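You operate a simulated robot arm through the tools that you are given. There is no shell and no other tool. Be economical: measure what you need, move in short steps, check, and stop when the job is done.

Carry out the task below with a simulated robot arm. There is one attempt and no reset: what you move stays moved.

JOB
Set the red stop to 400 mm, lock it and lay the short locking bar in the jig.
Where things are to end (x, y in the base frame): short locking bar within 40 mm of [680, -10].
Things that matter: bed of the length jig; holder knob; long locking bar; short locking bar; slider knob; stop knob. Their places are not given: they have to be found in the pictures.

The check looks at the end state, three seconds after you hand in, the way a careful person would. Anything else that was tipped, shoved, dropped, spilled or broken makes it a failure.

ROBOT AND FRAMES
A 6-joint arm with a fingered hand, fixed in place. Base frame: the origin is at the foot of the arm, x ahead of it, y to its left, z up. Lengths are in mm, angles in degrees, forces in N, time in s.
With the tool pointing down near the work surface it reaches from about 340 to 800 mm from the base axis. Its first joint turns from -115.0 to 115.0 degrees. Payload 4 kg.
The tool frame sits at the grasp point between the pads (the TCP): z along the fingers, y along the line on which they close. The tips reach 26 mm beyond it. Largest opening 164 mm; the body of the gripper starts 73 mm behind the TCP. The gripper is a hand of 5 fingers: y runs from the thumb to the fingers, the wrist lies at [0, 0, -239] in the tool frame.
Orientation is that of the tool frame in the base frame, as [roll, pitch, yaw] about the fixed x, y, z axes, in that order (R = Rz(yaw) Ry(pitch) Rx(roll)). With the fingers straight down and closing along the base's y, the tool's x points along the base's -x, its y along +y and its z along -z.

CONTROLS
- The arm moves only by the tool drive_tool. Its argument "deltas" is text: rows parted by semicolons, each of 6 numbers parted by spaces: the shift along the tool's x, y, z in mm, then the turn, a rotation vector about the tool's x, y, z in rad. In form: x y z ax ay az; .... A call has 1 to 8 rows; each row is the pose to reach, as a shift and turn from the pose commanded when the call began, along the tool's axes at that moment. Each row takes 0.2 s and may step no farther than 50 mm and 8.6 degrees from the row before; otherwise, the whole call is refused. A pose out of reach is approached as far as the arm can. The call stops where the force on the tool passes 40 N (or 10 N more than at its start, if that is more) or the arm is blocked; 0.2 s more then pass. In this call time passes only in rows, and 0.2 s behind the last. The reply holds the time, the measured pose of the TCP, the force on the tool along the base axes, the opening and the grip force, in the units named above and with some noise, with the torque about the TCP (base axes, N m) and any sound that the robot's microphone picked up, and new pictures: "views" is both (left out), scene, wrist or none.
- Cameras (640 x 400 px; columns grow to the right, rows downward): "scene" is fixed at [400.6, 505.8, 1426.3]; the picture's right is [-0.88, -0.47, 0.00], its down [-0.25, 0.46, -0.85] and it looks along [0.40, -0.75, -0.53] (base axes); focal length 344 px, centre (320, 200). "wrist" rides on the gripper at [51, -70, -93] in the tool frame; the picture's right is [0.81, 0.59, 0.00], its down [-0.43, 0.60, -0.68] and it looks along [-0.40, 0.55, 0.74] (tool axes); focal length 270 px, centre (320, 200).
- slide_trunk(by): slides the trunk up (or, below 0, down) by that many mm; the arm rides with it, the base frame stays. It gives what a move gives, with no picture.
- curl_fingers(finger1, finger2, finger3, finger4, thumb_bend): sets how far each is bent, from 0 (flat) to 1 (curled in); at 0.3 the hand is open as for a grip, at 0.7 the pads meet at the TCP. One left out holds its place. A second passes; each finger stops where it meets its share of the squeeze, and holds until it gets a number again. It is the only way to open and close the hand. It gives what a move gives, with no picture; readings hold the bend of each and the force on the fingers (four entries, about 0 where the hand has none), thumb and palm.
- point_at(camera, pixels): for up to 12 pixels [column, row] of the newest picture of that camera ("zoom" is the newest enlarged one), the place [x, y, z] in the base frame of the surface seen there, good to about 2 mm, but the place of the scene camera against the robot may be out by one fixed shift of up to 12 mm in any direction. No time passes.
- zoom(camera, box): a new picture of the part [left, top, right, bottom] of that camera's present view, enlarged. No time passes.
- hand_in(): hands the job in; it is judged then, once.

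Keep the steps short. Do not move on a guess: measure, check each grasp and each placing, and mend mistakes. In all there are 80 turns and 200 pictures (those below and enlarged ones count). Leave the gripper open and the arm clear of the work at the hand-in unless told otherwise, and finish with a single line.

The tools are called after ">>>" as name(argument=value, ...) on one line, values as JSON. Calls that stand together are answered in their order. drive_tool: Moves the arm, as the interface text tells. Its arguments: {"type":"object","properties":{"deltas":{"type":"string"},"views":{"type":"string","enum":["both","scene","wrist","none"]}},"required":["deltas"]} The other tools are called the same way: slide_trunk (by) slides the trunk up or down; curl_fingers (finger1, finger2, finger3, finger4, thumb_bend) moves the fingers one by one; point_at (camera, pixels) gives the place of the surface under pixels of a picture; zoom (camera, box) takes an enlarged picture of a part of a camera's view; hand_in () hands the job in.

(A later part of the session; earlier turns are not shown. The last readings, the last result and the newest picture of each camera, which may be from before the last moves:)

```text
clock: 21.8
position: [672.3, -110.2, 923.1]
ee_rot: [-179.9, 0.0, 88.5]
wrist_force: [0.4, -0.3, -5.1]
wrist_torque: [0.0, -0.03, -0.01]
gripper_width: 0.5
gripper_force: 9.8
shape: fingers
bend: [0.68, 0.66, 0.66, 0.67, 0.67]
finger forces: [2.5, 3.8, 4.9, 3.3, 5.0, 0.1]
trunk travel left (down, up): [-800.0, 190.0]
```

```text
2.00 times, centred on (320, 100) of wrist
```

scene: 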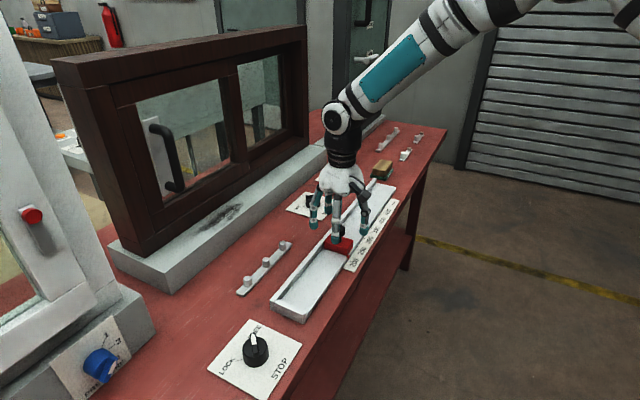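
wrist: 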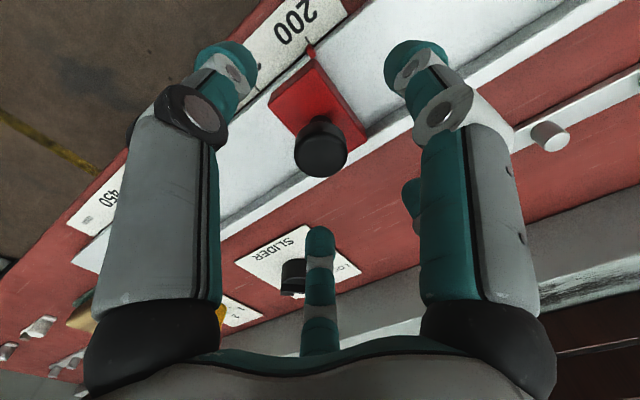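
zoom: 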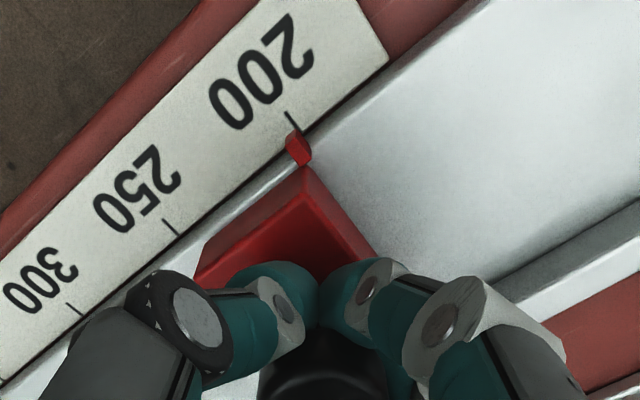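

Grip holds on the knob's neck. Test drag: 20 mm in -y (tool -x).

>>> drive_tool(deltas="-5 0 0 0 0 0; -10 0 0 0 0 0; -15 0 0 0 0 0; -20 0 0 0 0 0", views="wrist")

```text
clock: 22.8
position: [672.0, -130.9, 922.4]
ee_rot: [180.0, 0.0, 88.6]
wrist_force: [3.7, 0.8, -5.2]
wrist_torque: [0.01, -0.06, -0.03]
gripper_width: 0.8
gripper_force: 9.8
shape: fingers
bend: [0.68, 0.66, 0.66, 0.67, 0.68]
finger forces: [2.5, 4.6, 5.0, 3.2, 4.7, 0.0]
trunk travel left (down, up): [-800.0, 190.0]
```

wrist: 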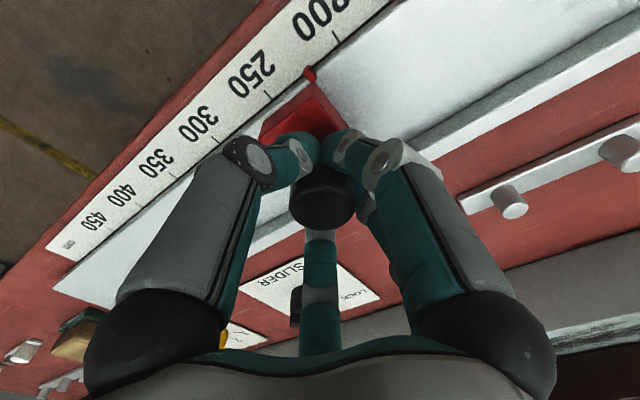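

It slides. Continue 155 mm, correcting for the 1.5° yaw.

>>> drive_tool(deltas="-20 1 0 0 0 0; -40 1.5 0 0 0 0; -60 2 0 0 0 0; -80 2.5 0 0 0 0; -100 3 0 0 0 0; -120 3.5 0 0 0 0; -140 4 0 0 0 0; -155 4.4 0 0 0 0", views="both")

>>> zoom(camera="scene", box=[340, 180, 420, 240])

>>> zoom(camera="wrist", box=[160, 0, 480, 200])

```text
clock: 24.6
position: [671.6, -285.0, 921.4]
ee_rot: [180.0, 0.0, 88.5]
wrist_force: [3.3, 0.5, -3.9]
wrist_torque: [-0.02, -0.06, -0.02]
gripper_width: 0.8
gripper_force: 9.6
shape: fingers
bend: [0.68, 0.66, 0.66, 0.67, 0.68]
finger forces: [2.1, 4.5, 5.0, 3.1, 4.4, 0.0]
trunk travel left (down, up): [-800.0, 190.0]
```

scene: 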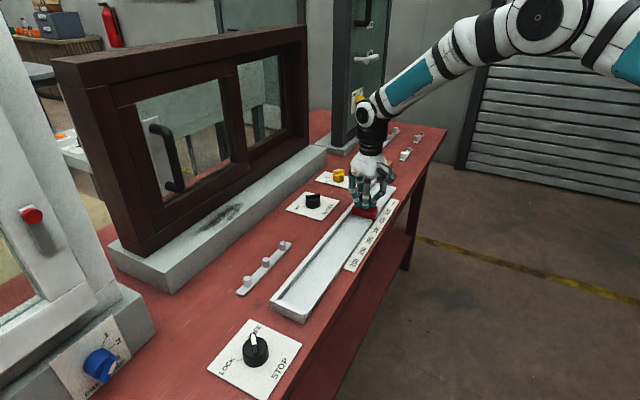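
wrist: 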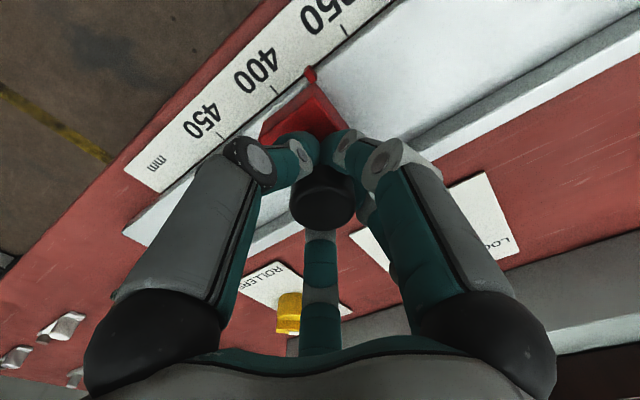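

```text
6.67 times, centred on (380, 210) of scene
```

zoom: 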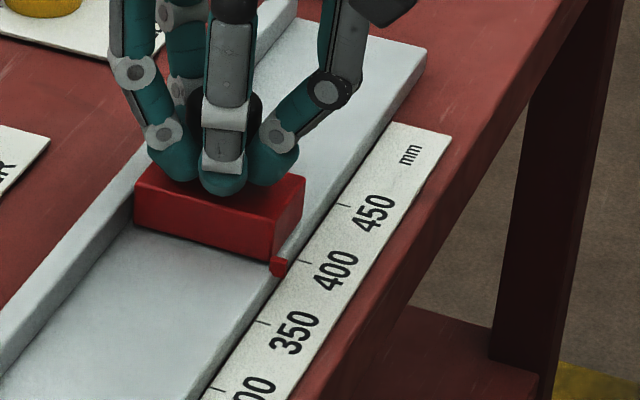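

```text
2.00 times, centred on (320, 100) of wrist
```

zoom: 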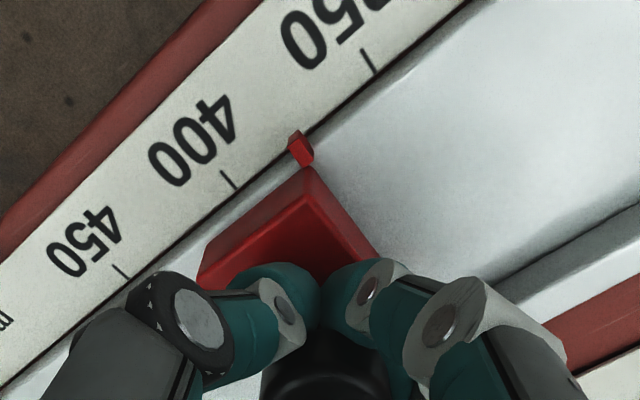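

Measure pointer against ticks 350/400/450 in the wrist zoom.

>>> point_at(camera="zoom", pixels=[[376, 74], [235, 188], [127, 277], [362, 48], [221, 171], [300, 135], [308, 158], [293, 145], [315, 180], [350, 225], [305, 165], [294, 155]])

>>> zoom(camera="wrist", box=[280, 50, 344, 90])

>>> point_at(camera="scene", pixels=[[381, 220], [381.5, 219.5], [382, 220]])

```text
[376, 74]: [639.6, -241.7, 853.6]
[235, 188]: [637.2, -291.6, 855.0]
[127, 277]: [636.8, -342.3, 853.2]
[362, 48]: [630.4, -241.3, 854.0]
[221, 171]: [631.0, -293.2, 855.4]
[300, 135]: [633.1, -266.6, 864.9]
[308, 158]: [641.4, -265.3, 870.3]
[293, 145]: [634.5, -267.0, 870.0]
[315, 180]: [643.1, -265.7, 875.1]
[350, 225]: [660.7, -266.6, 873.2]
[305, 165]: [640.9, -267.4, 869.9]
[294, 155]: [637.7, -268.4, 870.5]
```

```text
10.00 times, centred on (312, 70) of wrist
```

zoom: 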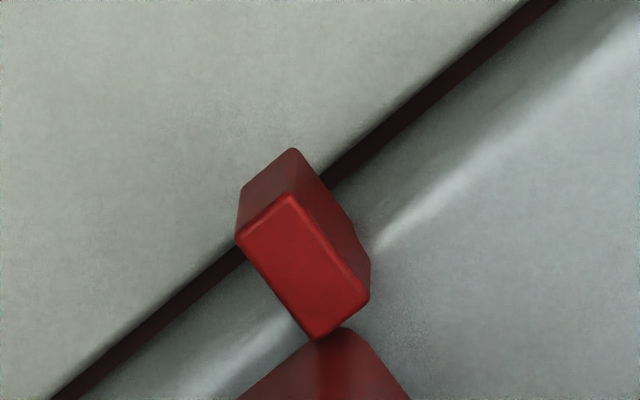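

```text
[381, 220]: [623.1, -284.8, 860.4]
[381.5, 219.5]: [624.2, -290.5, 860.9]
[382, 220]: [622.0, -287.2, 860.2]
```

>>> point_at(camera="zoom", pixels=[[295, 205], [362, 297], [245, 238], [316, 330], [305, 265], [320, 250], [285, 275], [335, 300], [340, 360], [380, 370]])

```text
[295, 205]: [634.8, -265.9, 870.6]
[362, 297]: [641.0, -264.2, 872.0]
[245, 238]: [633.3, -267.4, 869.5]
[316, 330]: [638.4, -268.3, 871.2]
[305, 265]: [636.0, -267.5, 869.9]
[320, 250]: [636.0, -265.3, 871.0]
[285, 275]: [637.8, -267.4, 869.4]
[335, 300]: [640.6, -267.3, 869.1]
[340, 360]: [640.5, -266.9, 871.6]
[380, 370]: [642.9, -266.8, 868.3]
```

Pointer centre y≈-266.5, the 400 tick at y≈-292. Move another 25.5 mm.

>>> drive_tool(deltas="-12 0.3 0 0 0 0; -22 0.6 0 0 0 0; -25.5 0.7 0 0 0 0", views="wrist")

>>> zoom(camera="wrist", box=[272, 45, 352, 95])

>>> zoom(camera="scene", box=[360, 190, 408, 220])

```text
clock: 25.4
position: [670.7, -311.5, 922.8]
ee_rot: [-179.9, 0.0, 88.5]
wrist_force: [2.5, 0.5, -4.7]
wrist_torque: [-0.04, -0.01, -0.02]
gripper_width: 0.6
gripper_force: 10.1
shape: fingers
bend: [0.68, 0.66, 0.66, 0.67, 0.68]
finger forces: [2.4, 4.6, 5.1, 3.2, 4.6, 0.1]
trunk travel left (down, up): [-800.0, 190.0]
```

wrist: 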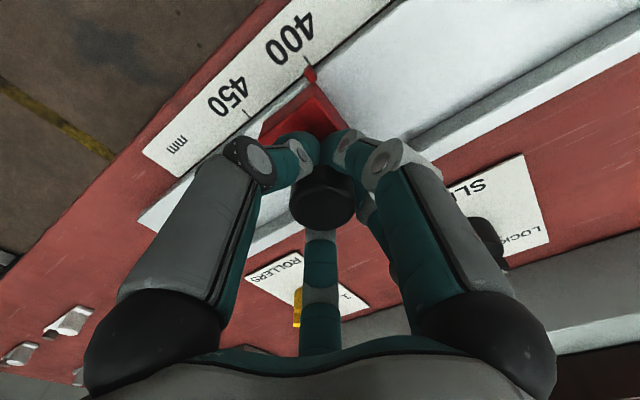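

```text
8.00 times, centred on (312, 70) of wrist
```

zoom: 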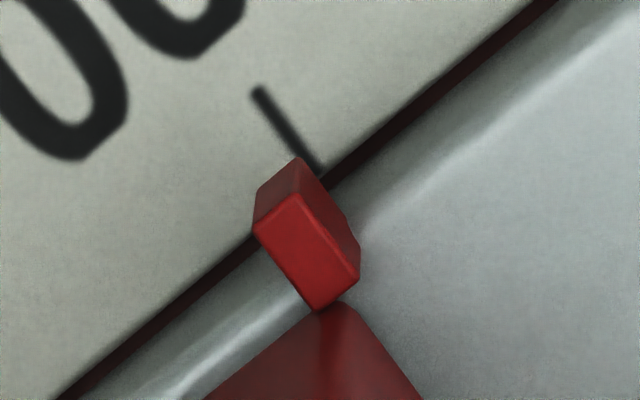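

```text
13.33 times, centred on (384, 205) of scene
```

zoom: 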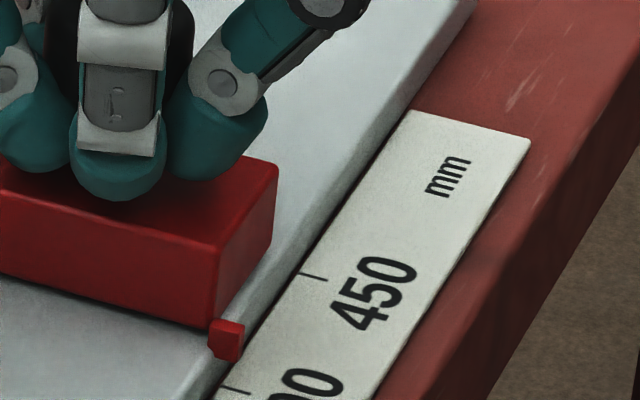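

>>> point_at(camera="zoom", pixels=[[228, 340], [220, 350], [230, 325], [236, 390], [248, 394], [224, 387], [322, 278], [312, 276], [100, 285], [190, 320], [242, 340]])

>>> zoom(camera="wrist", box=[240, 30, 352, 120])

>>> point_at(camera="wrist", pixels=[[304.5, 57], [308, 61], [311, 65.5], [247, 112], [251, 116], [308, 72], [312, 77], [311, 74], [306, 74], [315, 79], [309, 70]])

```text
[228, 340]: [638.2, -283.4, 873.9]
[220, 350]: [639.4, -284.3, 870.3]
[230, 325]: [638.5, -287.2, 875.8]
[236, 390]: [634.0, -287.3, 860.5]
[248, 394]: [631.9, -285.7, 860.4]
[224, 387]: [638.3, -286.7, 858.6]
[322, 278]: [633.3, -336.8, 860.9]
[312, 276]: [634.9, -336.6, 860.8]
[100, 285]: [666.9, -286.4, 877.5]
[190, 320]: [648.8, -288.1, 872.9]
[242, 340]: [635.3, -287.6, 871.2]
```

```text
4.44 times, centred on (296, 75) of wrist
```

zoom: 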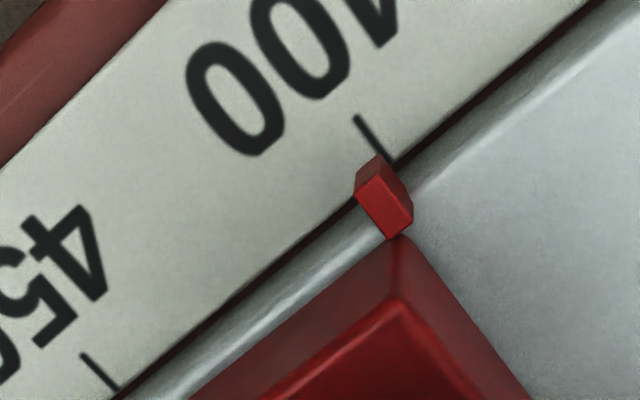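

```text
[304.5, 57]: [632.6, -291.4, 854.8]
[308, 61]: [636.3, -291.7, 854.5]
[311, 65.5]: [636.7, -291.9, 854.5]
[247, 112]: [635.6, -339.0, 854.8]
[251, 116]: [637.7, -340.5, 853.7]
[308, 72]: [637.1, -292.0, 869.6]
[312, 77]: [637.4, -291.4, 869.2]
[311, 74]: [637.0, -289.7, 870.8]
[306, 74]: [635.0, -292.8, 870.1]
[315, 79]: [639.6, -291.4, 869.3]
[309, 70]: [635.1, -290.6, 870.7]
```

Pointer (y≈-291.5) and tick 400 (y≈-291.7) agree within 1 mm. Release and rise straight up, then recheck.

>>> curl_fingers(finger1=0.45, finger2=0.45, finger3=0.45, finger4=0.45, thumb_bend=0.45)

>>> drive_tool(deltas="0 0 -40 0 0 0; 0 0 -80 0 0 0; 0 0 -120 0 0 0", views="both")

>>> zoom(camera="wrist", box=[240, 0, 400, 100])

>>> zoom(camera="scene", box=[345, 190, 409, 230])

```text
clock: 26.4
position: [670.2, -309.7, 922.2]
ee_rot: [179.9, 0.0, 88.6]
wrist_force: [-0.3, 0.4, -0.2]
wrist_torque: [0.01, -0.03, 0.0]
gripper_width: 54.4
gripper_force: 0.1
shape: fingers
bend: [0.45, 0.45, 0.45, 0.45, 0.45]
finger forces: [0.1, 0.0, 0.0, 0.0, 0.0, 0.0]
trunk travel left (down, up): [-800.0, 190.0]
```

```text
clock: 27.2
position: [671.2, -311.5, 1044.3]
ee_rot: [-180.0, 0.0, 88.4]
wrist_force: [-0.6, 0.4, 0.1]
wrist_torque: [0.0, 0.02, -0.02]
gripper_width: 54.7
gripper_force: 0.0
shape: fingers
bend: [0.45, 0.45, 0.45, 0.45, 0.45]
finger forces: [0.0, 0.0, 0.0, 0.0, 0.0, 0.0]
trunk travel left (down, up): [-800.0, 190.0]
```

scene: 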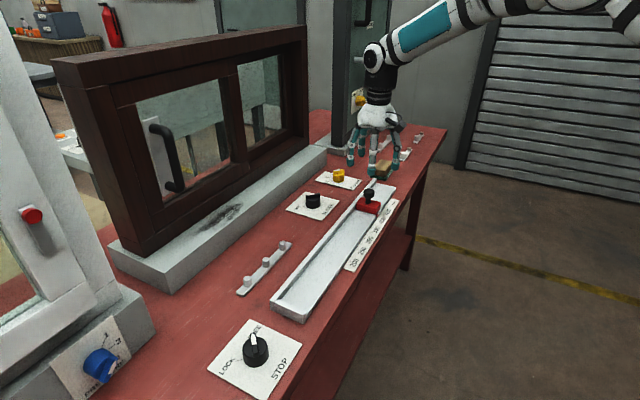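
wrist: 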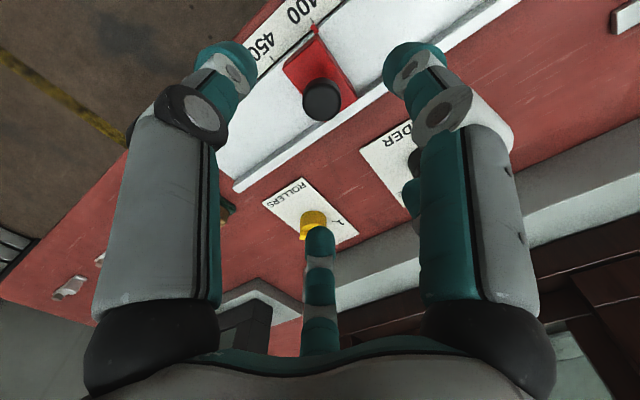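

```text
4.00 times, centred on (320, 50) of wrist
```

zoom: 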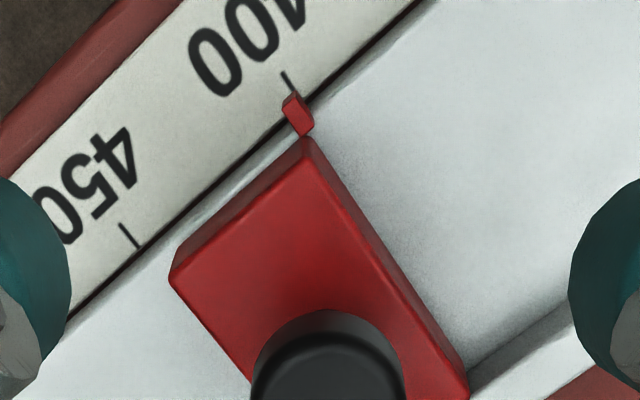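

```text
10.00 times, centred on (377, 210) of scene
```

zoom: 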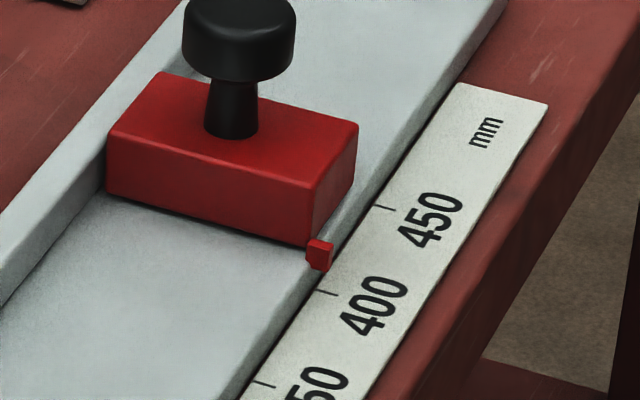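

>>> point_at(camera="zoom", pixels=[[150, 180], [200, 200], [250, 205], [290, 215], [318, 258], [315, 245], [325, 293], [335, 296], [385, 208], [265, 384]])

>>> point_at(camera="wrist", pixels=[[312, 20], [314, 28], [316, 30], [322, 40], [335, 60], [272, 58]])

```text
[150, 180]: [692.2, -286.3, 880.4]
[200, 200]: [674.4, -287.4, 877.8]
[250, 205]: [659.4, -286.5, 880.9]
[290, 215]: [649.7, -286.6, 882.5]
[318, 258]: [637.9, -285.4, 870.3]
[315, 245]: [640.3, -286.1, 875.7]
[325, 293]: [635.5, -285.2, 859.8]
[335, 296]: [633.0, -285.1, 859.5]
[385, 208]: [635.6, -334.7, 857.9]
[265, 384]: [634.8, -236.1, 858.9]
```

```text
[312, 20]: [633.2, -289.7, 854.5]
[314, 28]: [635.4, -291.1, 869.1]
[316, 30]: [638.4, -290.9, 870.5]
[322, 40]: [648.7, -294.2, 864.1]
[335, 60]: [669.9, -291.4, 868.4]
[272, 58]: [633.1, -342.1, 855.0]
```

Stop stands at 400 (within ~1 mm). Now back to the STOP knob, first 380 mm in +y.

>>> drive_tool(deltas="48 0 0 0 0 0; 96 -1 0 0 0 0; 144 -2 0 0 0 0; 192 -3 0 0 0 0; 240 -4 0 0 0 0; 288 -5 0 0 0 0; 336 -5 0 0 0 0; 384 -5 0 0 0 0", views="none")

>>> curl_fingers(finger1=0.3, finger2=0.48, finger3=0.48, finger4=0.3, thumb_bend=0.48)

>>> drive_tool(deltas="48 0 0 0 0 -0.14; 96 0 0 0 0 -0.28; 144 0 0 0 0 -0.42; 145 -1 20 0 0 -0.56; 145 -1 40 0 0 -0.7; 145 -1 60 0 0 -0.8; 145 -1 75 0 0 -0.8", views="both")

```text
clock: 29.0
position: [675.6, 74.1, 1042.8]
ee_rot: [180.0, 0.1, 88.4]
wrist_force: [0.0, -0.2, 0.6]
wrist_torque: [0.0, -0.03, -0.01]
gripper_width: 54.4
gripper_force: 0.1
shape: fingers
bend: [0.45, 0.45, 0.45, 0.45, 0.45]
finger forces: [0.0, 0.1, 0.1, 0.0, 0.0, 0.1]
trunk travel left (down, up): [-800.0, 190.0]
```

```text
clock: 30.0
position: [676.6, 72.8, 1043.9]
ee_rot: [180.0, 0.0, 88.4]
wrist_force: [0.3, -0.2, -0.4]
wrist_torque: [-0.01, -0.01, 0.0]
gripper_width: 74.7
gripper_force: 0.0
shape: fingers
bend: [0.3, 0.48, 0.48, 0.3, 0.48]
finger forces: [0.0, 0.1, 0.0, 0.0, 0.1, 0.1]
trunk travel left (down, up): [-800.0, 190.0]
```

```text
clock: 31.6
position: [679.2, 216.6, 968.4]
ee_rot: [-180.0, 0.1, 134.4]
wrist_force: [-1.2, -0.4, 0.5]
wrist_torque: [-0.01, 0.0, 0.02]
gripper_width: 74.5
gripper_force: 0.1
shape: fingers
bend: [0.3, 0.48, 0.48, 0.3, 0.48]
finger forces: [0.0, 0.0, 0.0, 0.1, 0.0, 0.0]
trunk travel left (down, up): [-800.0, 190.0]
```

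scene: 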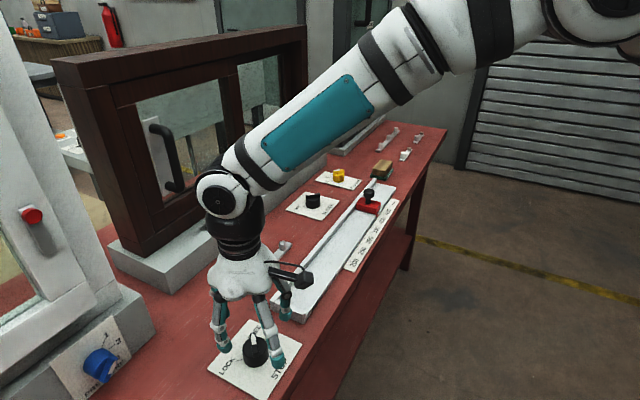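
wrist: 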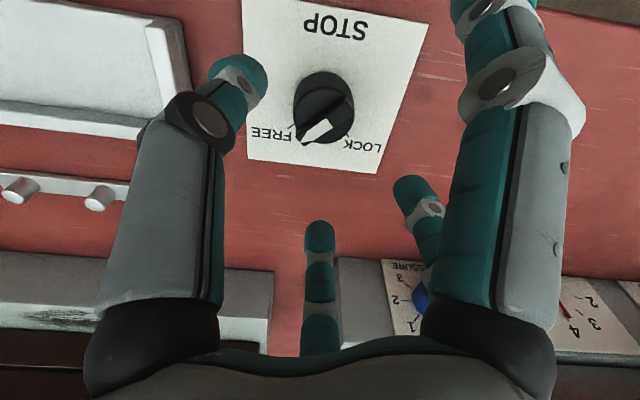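

Same pose as before. Descend 57 mm, pinch, then turn back to LOCK.

>>> drive_tool(deltas="2 0 20 0 0 0; 2 0 40 0 0 0; 2 0 57 0 0 0", views="none")

>>> curl_fingers(finger2=0.72, finger3=0.72, thumb_bend=0.72)

>>> drive_tool(deltas="0 0 0 0 0 -0.13; 0 0 0 0 0 -0.26; 0 0 0 0 0 -0.39; 0 0 0 0 0 -0.52; 0 0 0 0 0 -0.65; 0 0 0 0 0 -0.78; 0 0 0 0 0 -0.91; 0 0 0 0 0 -1.04", views="wrist")

```text
clock: 32.4
position: [677.9, 218.1, 910.3]
ee_rot: [179.9, 0.0, 134.2]
wrist_force: [0.1, 0.0, -0.4]
wrist_torque: [-0.01, 0.0, -0.01]
gripper_width: 74.4
gripper_force: 0.1
shape: fingers
bend: [0.3, 0.48, 0.48, 0.3, 0.48]
finger forces: [0.0, 0.0, 0.1, 0.0, 0.0, 0.0]
trunk travel left (down, up): [-800.0, 190.0]
```

```text
clock: 33.4
position: [680.0, 219.8, 913.8]
ee_rot: [179.8, 0.0, 134.4]
wrist_force: [6.8, 4.3, 10.4]
wrist_torque: [0.33, -0.36, 0.06]
gripper_width: 70.7
gripper_force: 20.8
shape: fingers
bend: [0.3, 0.64, 0.64, 0.3, 0.66]
finger forces: [0.1, 15.8, 17.7, 0.1, 8.2, 0.0]
trunk travel left (down, up): [-800.0, 190.0]
```

```text
clock: 35.2
position: [676.6, 218.9, 911.6]
ee_rot: [180.0, 0.0, -166.0]
wrist_force: [5.5, 3.3, 17.4]
wrist_torque: [0.24, -0.38, -0.02]
gripper_width: 71.0
gripper_force: 20.6
shape: fingers
bend: [0.3, 0.64, 0.63, 0.3, 0.66]
finger forces: [0.0, 7.4, 21.4, 0.0, 13.2, 0.0]
trunk travel left (down, up): [-800.0, 190.0]
```

wrist: 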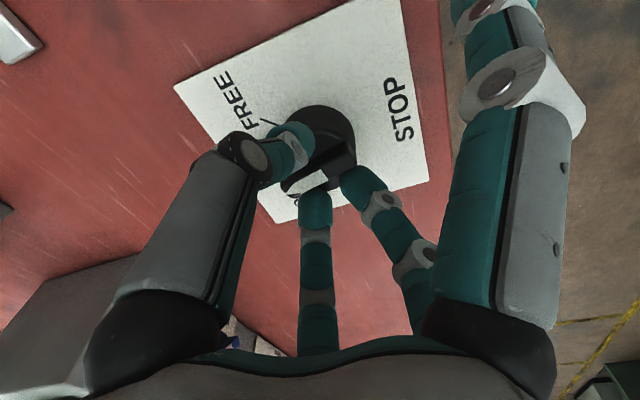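

Following well. Another 33° to LOCK, then release and rise.

>>> drive_tool(deltas="0 0 0 0 0 -0.13; 0 0 0 0 0 -0.26; 0 0 0 0 0 -0.39; 0 0 0 0 0 -0.5; 0 0 0 0 0 -0.58", views="none")

>>> curl_fingers(finger2=0.48, finger3=0.48, thumb_bend=0.48)

>>> drive_tool(deltas="0 0 -30 0 0 0; 0 0 -60 0 0 0", views="both")

>>> zoom(camera="wrist", box=[220, 60, 460, 210])

>>> zoom(camera="scene", box=[345, 190, 409, 230])

```text
clock: 36.4
position: [678.1, 220.0, 910.5]
ee_rot: [180.0, 0.1, -132.9]
wrist_force: [6.4, 1.6, 16.2]
wrist_torque: [0.13, -0.35, 0.02]
gripper_width: 70.7
gripper_force: 21.1
shape: fingers
bend: [0.3, 0.64, 0.63, 0.3, 0.65]
finger forces: [0.0, 7.0, 17.2, 0.1, 18.5, 0.0]
trunk travel left (down, up): [-800.0, 190.0]
```

```text
clock: 37.4
position: [677.5, 218.7, 911.2]
ee_rot: [180.0, 0.0, -132.9]
wrist_force: [-0.4, 0.1, 0.0]
wrist_torque: [0.02, -0.01, -0.02]
gripper_width: 74.5
gripper_force: 0.1
shape: fingers
bend: [0.3, 0.48, 0.48, 0.3, 0.48]
finger forces: [0.0, 0.0, 0.0, 0.0, 0.0, 0.0]
trunk travel left (down, up): [-800.0, 190.0]
```

```text
clock: 38.0
position: [678.4, 219.7, 972.5]
ee_rot: [-180.0, 0.0, -132.9]
wrist_force: [-0.7, 0.9, -0.6]
wrist_torque: [0.02, -0.02, -0.01]
gripper_width: 74.5
gripper_force: 0.0
shape: fingers
bend: [0.3, 0.48, 0.48, 0.3, 0.48]
finger forces: [0.0, 0.1, 0.0, 0.0, 0.1, 0.0]
trunk travel left (down, up): [-800.0, 190.0]
```

scene: 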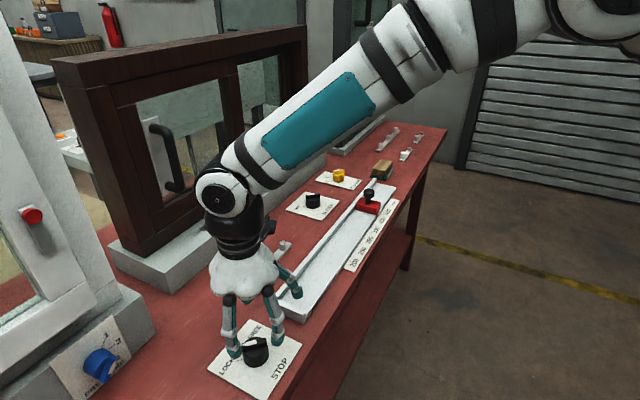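
wrist: 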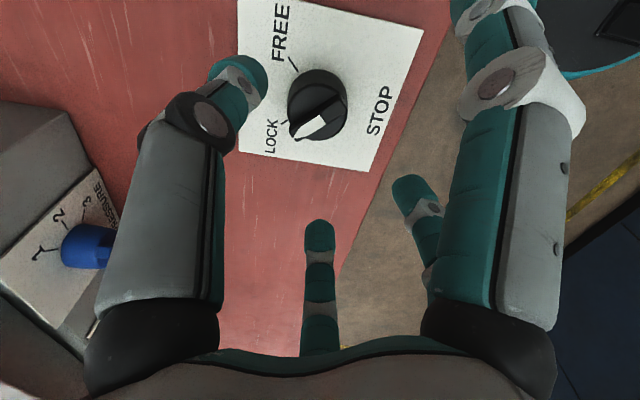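

```text
2.67 times, centred on (340, 135) of wrist
```

zoom: 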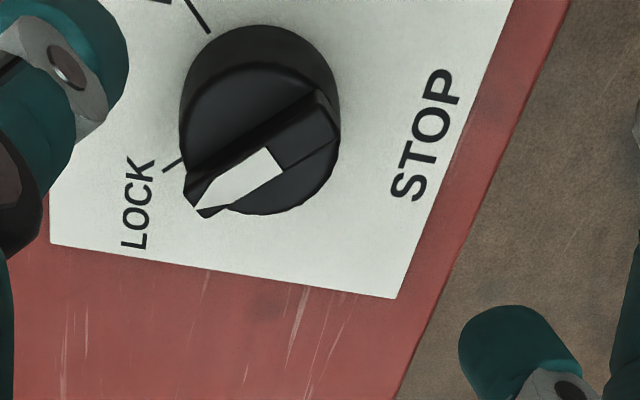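

```text
10.00 times, centred on (377, 210) of scene
```

zoom: 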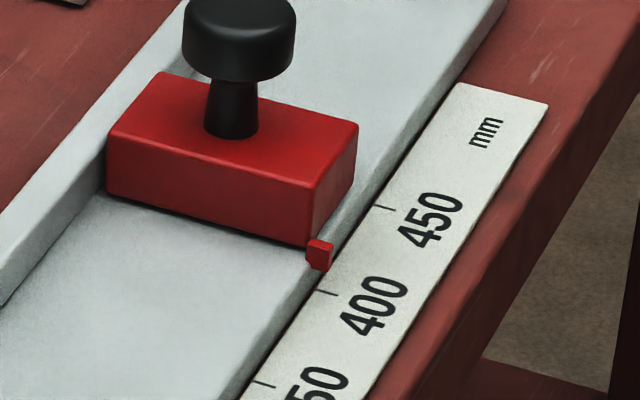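

Knob is at LOCK and the stop unchanged at 400. Next the short bar; I'll measure how close the window base/frame is to it.

>>> point_at(camera="scene", pixels=[[178, 285], [235, 248], [250, 225], [290, 195], [310, 165], [150, 252], [200, 222], [225, 205], [260, 178], [190, 150], [282, 246]])

```text
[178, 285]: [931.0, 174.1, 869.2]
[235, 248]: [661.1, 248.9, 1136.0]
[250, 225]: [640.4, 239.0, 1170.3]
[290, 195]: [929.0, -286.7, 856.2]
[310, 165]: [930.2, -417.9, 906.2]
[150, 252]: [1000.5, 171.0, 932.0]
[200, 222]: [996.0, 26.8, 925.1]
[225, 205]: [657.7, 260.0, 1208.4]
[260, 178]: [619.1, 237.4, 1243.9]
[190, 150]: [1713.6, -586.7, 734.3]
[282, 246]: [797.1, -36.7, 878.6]
```

Window base begins at x≈930, so there's room. Rise and rotate to yaw 180 so thumb and fingers 2/3 close along the bar's direction, with 1/4 clear of the other pegs.

>>> drive_tool(deltas="0 0 -10 0 0 0.14; 0 0 -20 0 0 0.28; 0 0 -30 0 0 0.42; 0 0 -40 0 0 0.56; 0 0 -45 0 0 0.7; 0 0 -45 0 0 0.822", views="none")

>>> drive_tool(deltas="-22 -40 0 0 0 0; -44 -80 0 0 0 0; -66 -120 0 0 0 0; -88 -160 0 0 0 0; -105 -190 0 0 0 0; -116 -200 0 0 0 0", views="both")

```text
clock: 39.4
position: [677.9, 218.7, 1016.7]
ee_rot: [180.0, 0.0, 179.9]
wrist_force: [-0.2, 0.9, 0.3]
wrist_torque: [0.02, 0.02, -0.02]
gripper_width: 74.4
gripper_force: 0.0
shape: fingers
bend: [0.3, 0.48, 0.48, 0.3, 0.48]
finger forces: [0.0, 0.0, 0.0, 0.0, 0.0, 0.0]
trunk travel left (down, up): [-800.0, 190.0]
```

```text
clock: 40.8
position: [795.0, 18.7, 1016.5]
ee_rot: [-180.0, -0.1, 179.9]
wrist_force: [0.0, -0.1, 0.7]
wrist_torque: [-0.03, -0.01, 0.0]
gripper_width: 74.5
gripper_force: 0.1
shape: fingers
bend: [0.3, 0.48, 0.48, 0.3, 0.48]
finger forces: [0.0, 0.0, 0.0, 0.1, 0.0, 0.0]
trunk travel left (down, up): [-800.0, 190.0]
```

scene: 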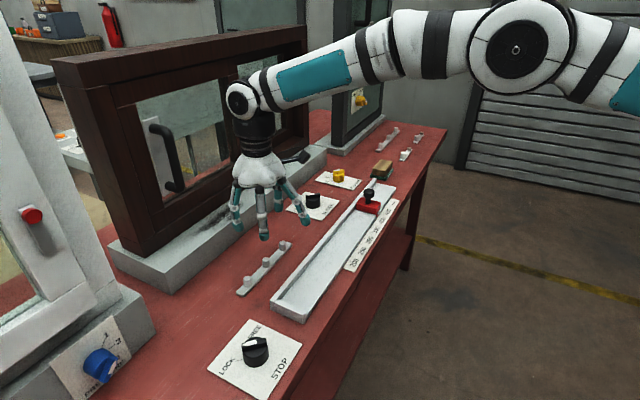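
wrist: 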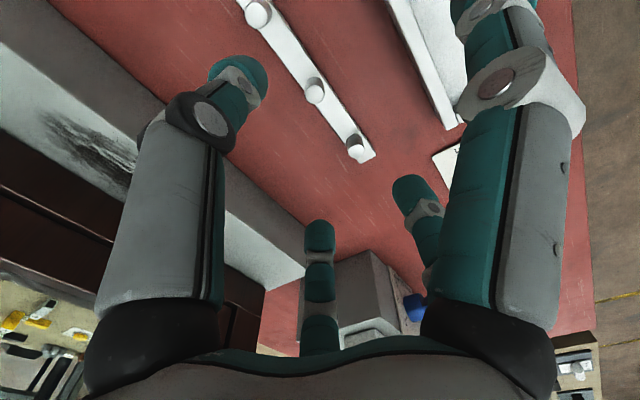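

Measure the pegs with the wrist camera: (257,14), (314,91), (356,147).

>>> point_at(camera="wrist", pixels=[[314, 91], [306, 88], [322, 90], [316, 99], [313, 83], [257, 14], [356, 147], [372, 158], [345, 128], [348, 115], [450, 125], [395, 10]])

>>> zoom(camera="wrist", box=[230, 0, 470, 170])

```text
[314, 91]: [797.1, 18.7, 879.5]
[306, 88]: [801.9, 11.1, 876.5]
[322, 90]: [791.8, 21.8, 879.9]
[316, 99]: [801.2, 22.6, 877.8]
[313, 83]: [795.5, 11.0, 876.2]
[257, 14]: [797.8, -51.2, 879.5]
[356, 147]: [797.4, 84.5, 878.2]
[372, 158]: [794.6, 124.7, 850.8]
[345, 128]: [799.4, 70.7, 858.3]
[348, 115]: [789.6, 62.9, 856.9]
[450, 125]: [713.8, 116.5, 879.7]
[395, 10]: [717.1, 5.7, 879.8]
```

```text
2.35 times, centred on (350, 85) of wrist
```

zoom: 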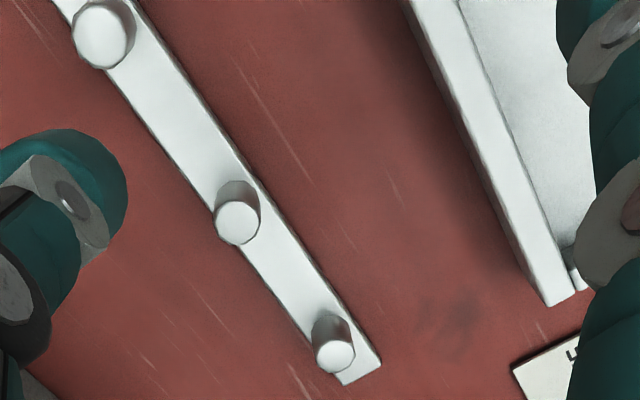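

Middle peg centre ≈(797,17.5), top 879.5; jig back wall top is 880. I need to know how low the open fingers 1/4 hang, so I measure the fingertips in the scene picture.

>>> zoom(camera="scene", box=[215, 140, 325, 250])

```text
3.64 times, centred on (270, 195) of scene
```

zoom: 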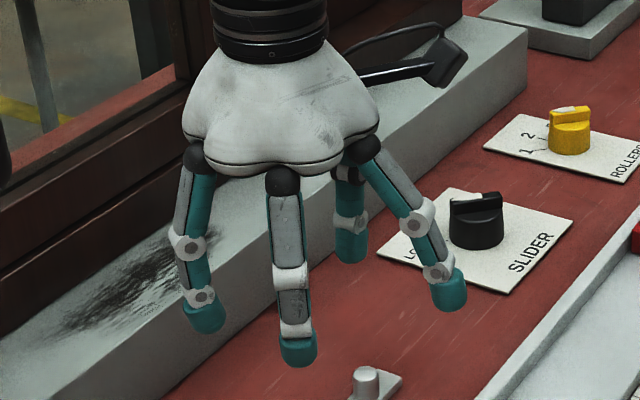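

>>> point_at(camera="zoom", pixels=[[205, 315], [208, 328], [298, 350], [298, 364], [450, 295], [450, 308], [350, 250], [350, 260]])

```text
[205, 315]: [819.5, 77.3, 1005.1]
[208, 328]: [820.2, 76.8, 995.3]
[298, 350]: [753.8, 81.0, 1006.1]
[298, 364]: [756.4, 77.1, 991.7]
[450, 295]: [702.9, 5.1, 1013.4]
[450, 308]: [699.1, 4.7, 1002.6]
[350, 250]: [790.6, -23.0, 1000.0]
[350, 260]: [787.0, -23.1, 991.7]
```

Tips at bend 0.48 hang about 30 mm below the TCP, radius ~60; at 0.3 radius ~95. To clear neighbouring pegs and jig wall I'll set all to 0.55, then descend part-way.

>>> curl_fingers(finger1=0.55, finger2=0.54, finger3=0.54, finger4=0.55, thumb_bend=0.54)

>>> drive_tool(deltas="-2 -1.2 30 0 0 0; -2 -1.2 60 0 0 0; -2 -1.2 85 0 0 0", views="both")

>>> zoom(camera="scene", box=[215, 180, 325, 300])

>>> zoom(camera="wrist", box=[200, 20, 440, 220])

```text
clock: 41.8
position: [794.2, 18.6, 1017.2]
ee_rot: [180.0, 0.0, -179.9]
wrist_force: [-0.2, -0.4, 0.7]
wrist_torque: [0.02, 0.02, 0.0]
gripper_width: 31.7
gripper_force: 0.1
shape: fingers
bend: [0.55, 0.54, 0.54, 0.55, 0.54]
finger forces: [0.0, 0.1, 0.0, 0.0, 0.0, 0.0]
trunk travel left (down, up): [-800.0, 190.0]
```

```text
clock: 42.6
position: [797.0, 19.0, 930.1]
ee_rot: [180.0, 0.0, 179.9]
wrist_force: [-0.6, 0.1, -0.7]
wrist_torque: [-0.01, 0.01, -0.04]
gripper_width: 31.6
gripper_force: 0.0
shape: fingers
bend: [0.55, 0.54, 0.54, 0.55, 0.54]
finger forces: [0.1, 0.0, 0.1, 0.1, 0.1, 0.0]
trunk travel left (down, up): [-800.0, 190.0]
```

scene: 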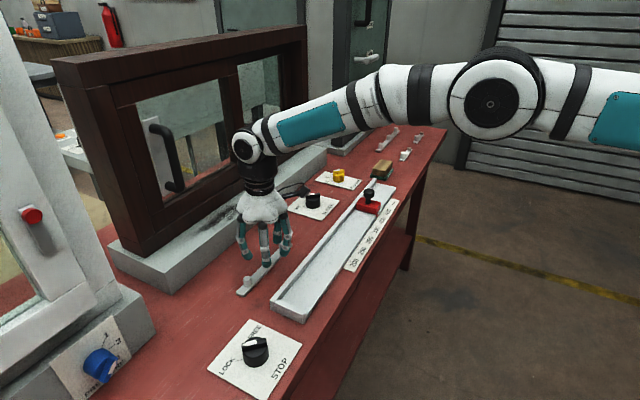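
wrist: 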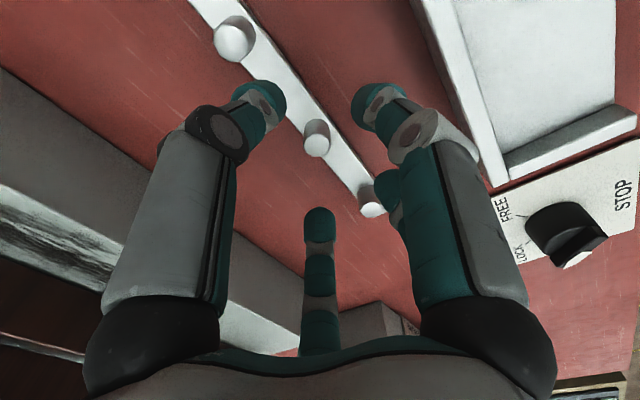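

```text
3.33 times, centred on (270, 240) of scene
```

zoom: 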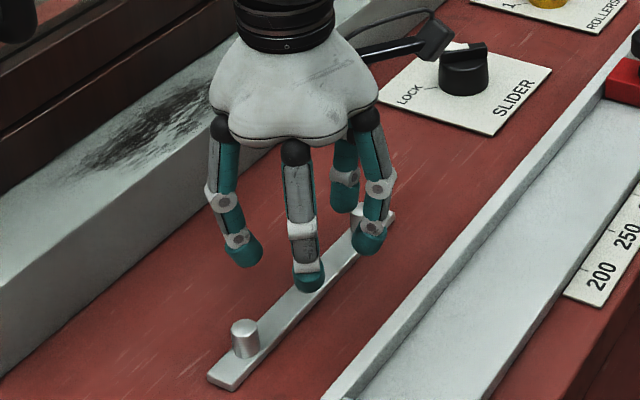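

```text
2.00 times, centred on (320, 120) of wrist
```

zoom: 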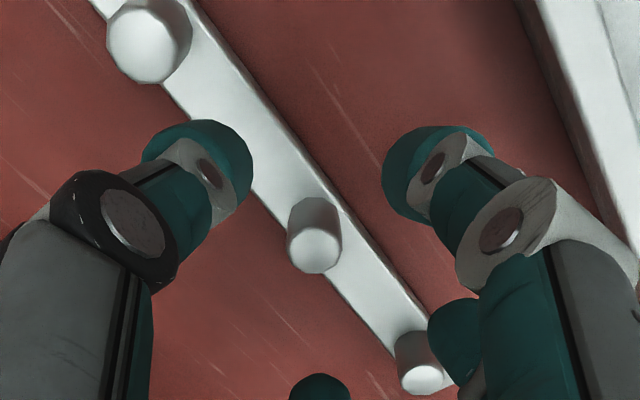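

>>> point_at(camera="wrist", pixels=[[317, 145], [310, 142], [325, 145], [318, 152]])

>>> drive_tool(deltas="0 -1 15 0 0 0; 0 -1 30 0 0 0; 0 -1 38 0 0 0", views="both")

>>> zoom(camera="wrist", box=[200, 20, 440, 220])

>>> zoom(camera="scene", box=[215, 190, 325, 310])

```text
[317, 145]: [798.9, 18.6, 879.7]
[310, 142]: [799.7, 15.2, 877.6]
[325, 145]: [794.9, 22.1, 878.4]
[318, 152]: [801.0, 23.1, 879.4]
```

```text
clock: 43.4
position: [795.0, 16.7, 893.3]
ee_rot: [180.0, 0.0, -180.0]
wrist_force: [-1.1, 0.7, 0.1]
wrist_torque: [-0.04, 0.02, 0.01]
gripper_width: 31.5
gripper_force: 0.0
shape: fingers
bend: [0.55, 0.54, 0.54, 0.55, 0.54]
finger forces: [0.0, 0.1, 0.0, 0.1, 0.0, 0.1]
trunk travel left (down, up): [-800.0, 190.0]
```

scene: 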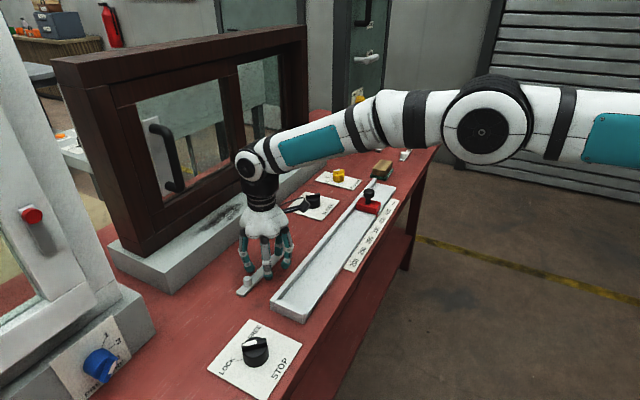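
wrist: 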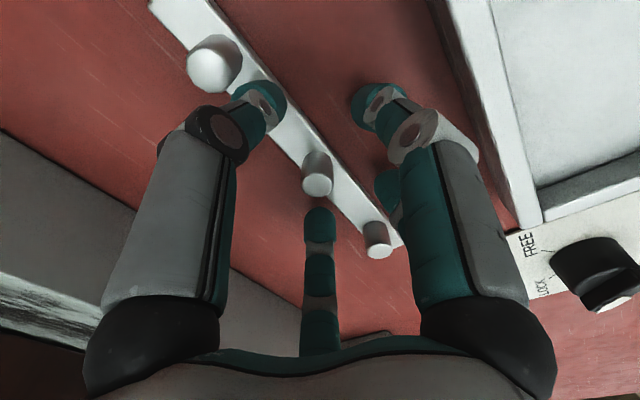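

```text
2.00 times, centred on (320, 120) of wrist
```

zoom: 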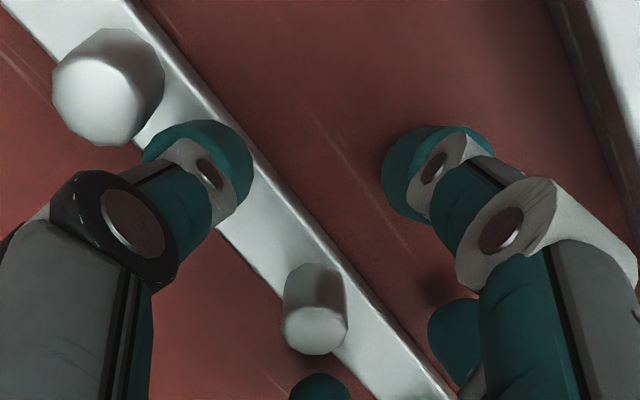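

```text
3.33 times, centred on (270, 250) of scene
```

zoom: 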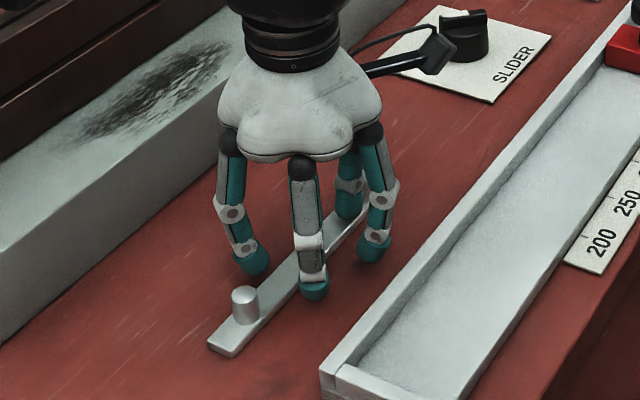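

Peg sits between thumb and fingers with the tips clear. Pinch with thumb, 2 and 3.

>>> curl_fingers(finger2=0.72, finger3=0.72, thumb_bend=0.72)

>>> zoom(camera="wrist", box=[200, 60, 440, 260])

```text
clock: 44.4
position: [796.4, 17.2, 893.5]
ee_rot: [-180.0, 0.0, -180.0]
wrist_force: [-0.4, 0.3, -0.1]
wrist_torque: [0.0, -0.01, 0.01]
gripper_width: 22.2
gripper_force: 8.6
shape: fingers
bend: [0.55, 0.67, 0.66, 0.55, 0.67]
finger forces: [0.0, 4.7, 5.6, 0.0, 8.2, 0.0]
trunk travel left (down, up): [-800.0, 190.0]
```

```text
2.00 times, centred on (320, 160) of wrist
```

zoom: 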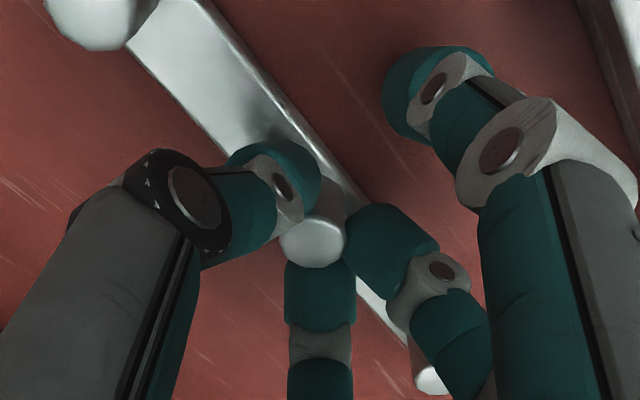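

Peg is held between thumb and two fingers (~8 N each). Lift gently 15 mm and check.

>>> drive_tool(deltas="0 0 -5 0 0 0; 0 0 -10 0 0 0; 0 0 -15 0 0 0", views="both")

>>> zoom(camera="scene", box=[215, 190, 325, 310])

```text
clock: 45.2
position: [796.6, 18.0, 908.1]
ee_rot: [-179.9, 0.0, -179.9]
wrist_force: [0.2, 0.5, -1.5]
wrist_torque: [0.03, -0.02, -0.01]
gripper_width: 22.1
gripper_force: 9.4
shape: fingers
bend: [0.55, 0.67, 0.66, 0.55, 0.67]
finger forces: [0.0, 4.7, 5.7, 0.1, 8.4, 0.0]
trunk travel left (down, up): [-800.0, 190.0]
```

scene: 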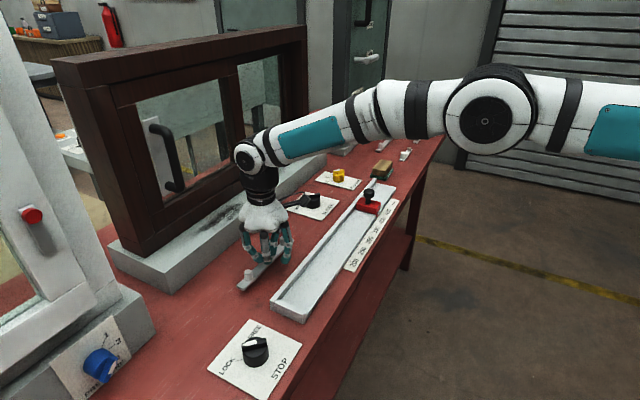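
wrist: 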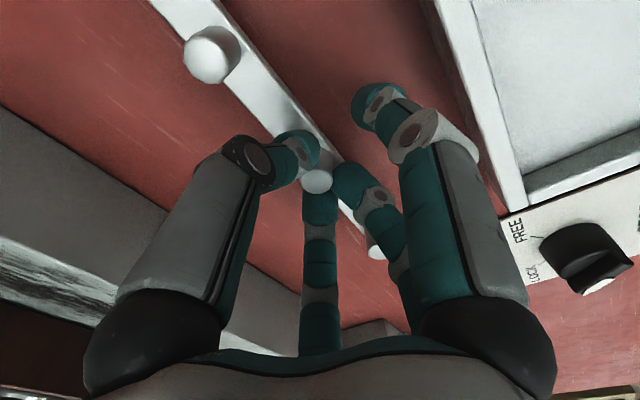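

```text
3.33 times, centred on (270, 250) of scene
```

zoom: 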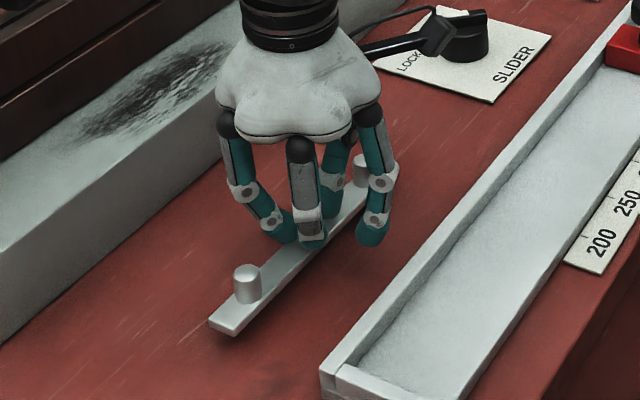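

The bar is lifted level. Raise 80 mm, then carry it to above (678,-10).

>>> drive_tool(deltas="0 0 -25 0 0 0; 0 0 -50 0 0 0; 0 0 -80 0 0 0; 30 -7 -80 0 0 0; 60 -14 -80 0 0 0; 90 -21 -80 0 0 0; 118 -28 -80 0 0 0", views="none")

>>> curl_fingers(finger1=0, finger4=0)

>>> drive_tool(deltas="0 0 0 0 0 0", views="both")

>>> zoom(camera="scene", box=[230, 140, 390, 300])

```text
clock: 46.8
position: [676.3, -12.4, 990.5]
ee_rot: [180.0, -0.1, -180.0]
wrist_force: [-0.3, 0.6, -0.7]
wrist_torque: [-0.02, -0.01, -0.04]
gripper_width: 22.2
gripper_force: 9.3
shape: fingers
bend: [0.55, 0.67, 0.66, 0.55, 0.67]
finger forces: [0.0, 4.5, 5.7, 0.0, 8.2, 0.0]
trunk travel left (down, up): [-800.0, 190.0]
```

```text
clock: 47.8
position: [678.0, -10.7, 989.4]
ee_rot: [179.9, 0.0, 180.0]
wrist_force: [-0.3, 0.3, -1.8]
wrist_torque: [0.0, -0.02, 0.01]
gripper_width: 100.4
gripper_force: 9.6
shape: fingers
bend: [0.01, 0.67, 0.66, 0.01, 0.67]
finger forces: [0.0, 4.5, 5.9, 0.0, 8.3, 0.0]
trunk travel left (down, up): [-800.0, 190.0]
```

```text
clock: 48.2
position: [677.7, -11.7, 988.4]
ee_rot: [179.9, 0.0, 179.9]
wrist_force: [0.6, 0.5, -1.8]
wrist_torque: [0.0, -0.01, 0.0]
gripper_width: 99.8
gripper_force: 9.2
shape: fingers
bend: [0.01, 0.67, 0.66, 0.01, 0.67]
finger forces: [0.1, 4.5, 5.8, 0.1, 8.3, 0.0]
trunk travel left (down, up): [-800.0, 190.0]
```

scene: 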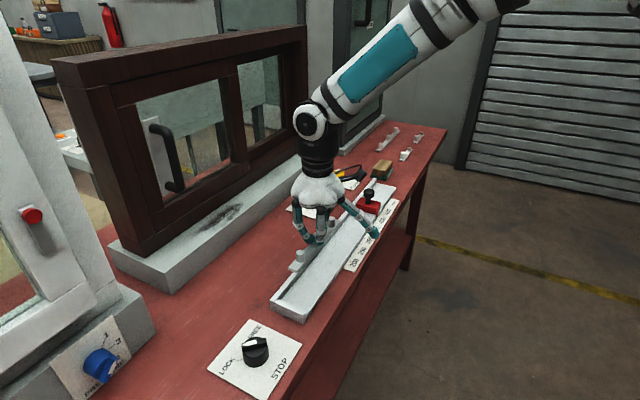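
wrist: 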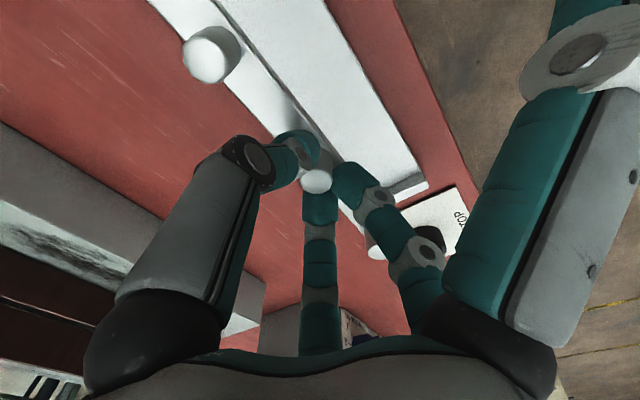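

```text
2.50 times, centred on (310, 220) of scene
```

zoom: 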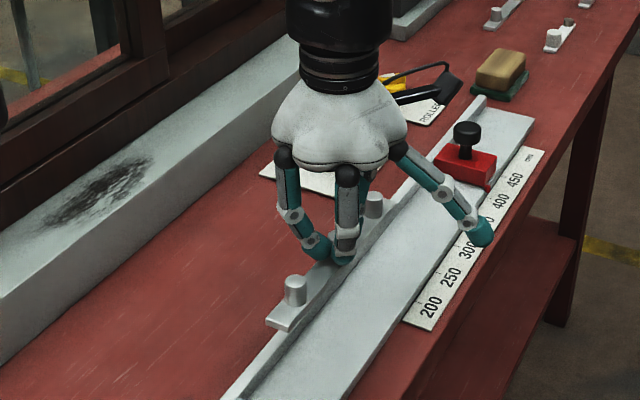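

Measure finger-1 tip height, the bar, and the bed's walls.

>>> point_at(camera="zoom", pixels=[[485, 235], [480, 245], [295, 280], [375, 195], [280, 322], [385, 280], [410, 240], [340, 375], [265, 368], [295, 330], [460, 130]])

>>> point_at(camera="wrist", pixels=[[290, 60], [330, 60], [400, 150], [420, 180], [268, 60], [235, 15], [420, 195], [205, 65], [316, 182]])

```text
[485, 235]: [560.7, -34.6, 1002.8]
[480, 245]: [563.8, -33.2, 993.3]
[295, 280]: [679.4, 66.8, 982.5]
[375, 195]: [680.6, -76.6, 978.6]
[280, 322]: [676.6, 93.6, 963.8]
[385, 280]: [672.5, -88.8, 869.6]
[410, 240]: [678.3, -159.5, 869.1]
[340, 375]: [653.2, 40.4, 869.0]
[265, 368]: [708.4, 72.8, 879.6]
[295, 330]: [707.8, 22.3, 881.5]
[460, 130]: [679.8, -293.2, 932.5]
```

```text
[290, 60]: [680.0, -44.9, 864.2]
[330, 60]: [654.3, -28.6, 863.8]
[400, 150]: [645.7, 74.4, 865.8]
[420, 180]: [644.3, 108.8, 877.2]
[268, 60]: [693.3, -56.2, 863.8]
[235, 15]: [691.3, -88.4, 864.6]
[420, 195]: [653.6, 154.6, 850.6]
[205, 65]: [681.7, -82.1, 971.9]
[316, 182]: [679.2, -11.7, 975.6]
```

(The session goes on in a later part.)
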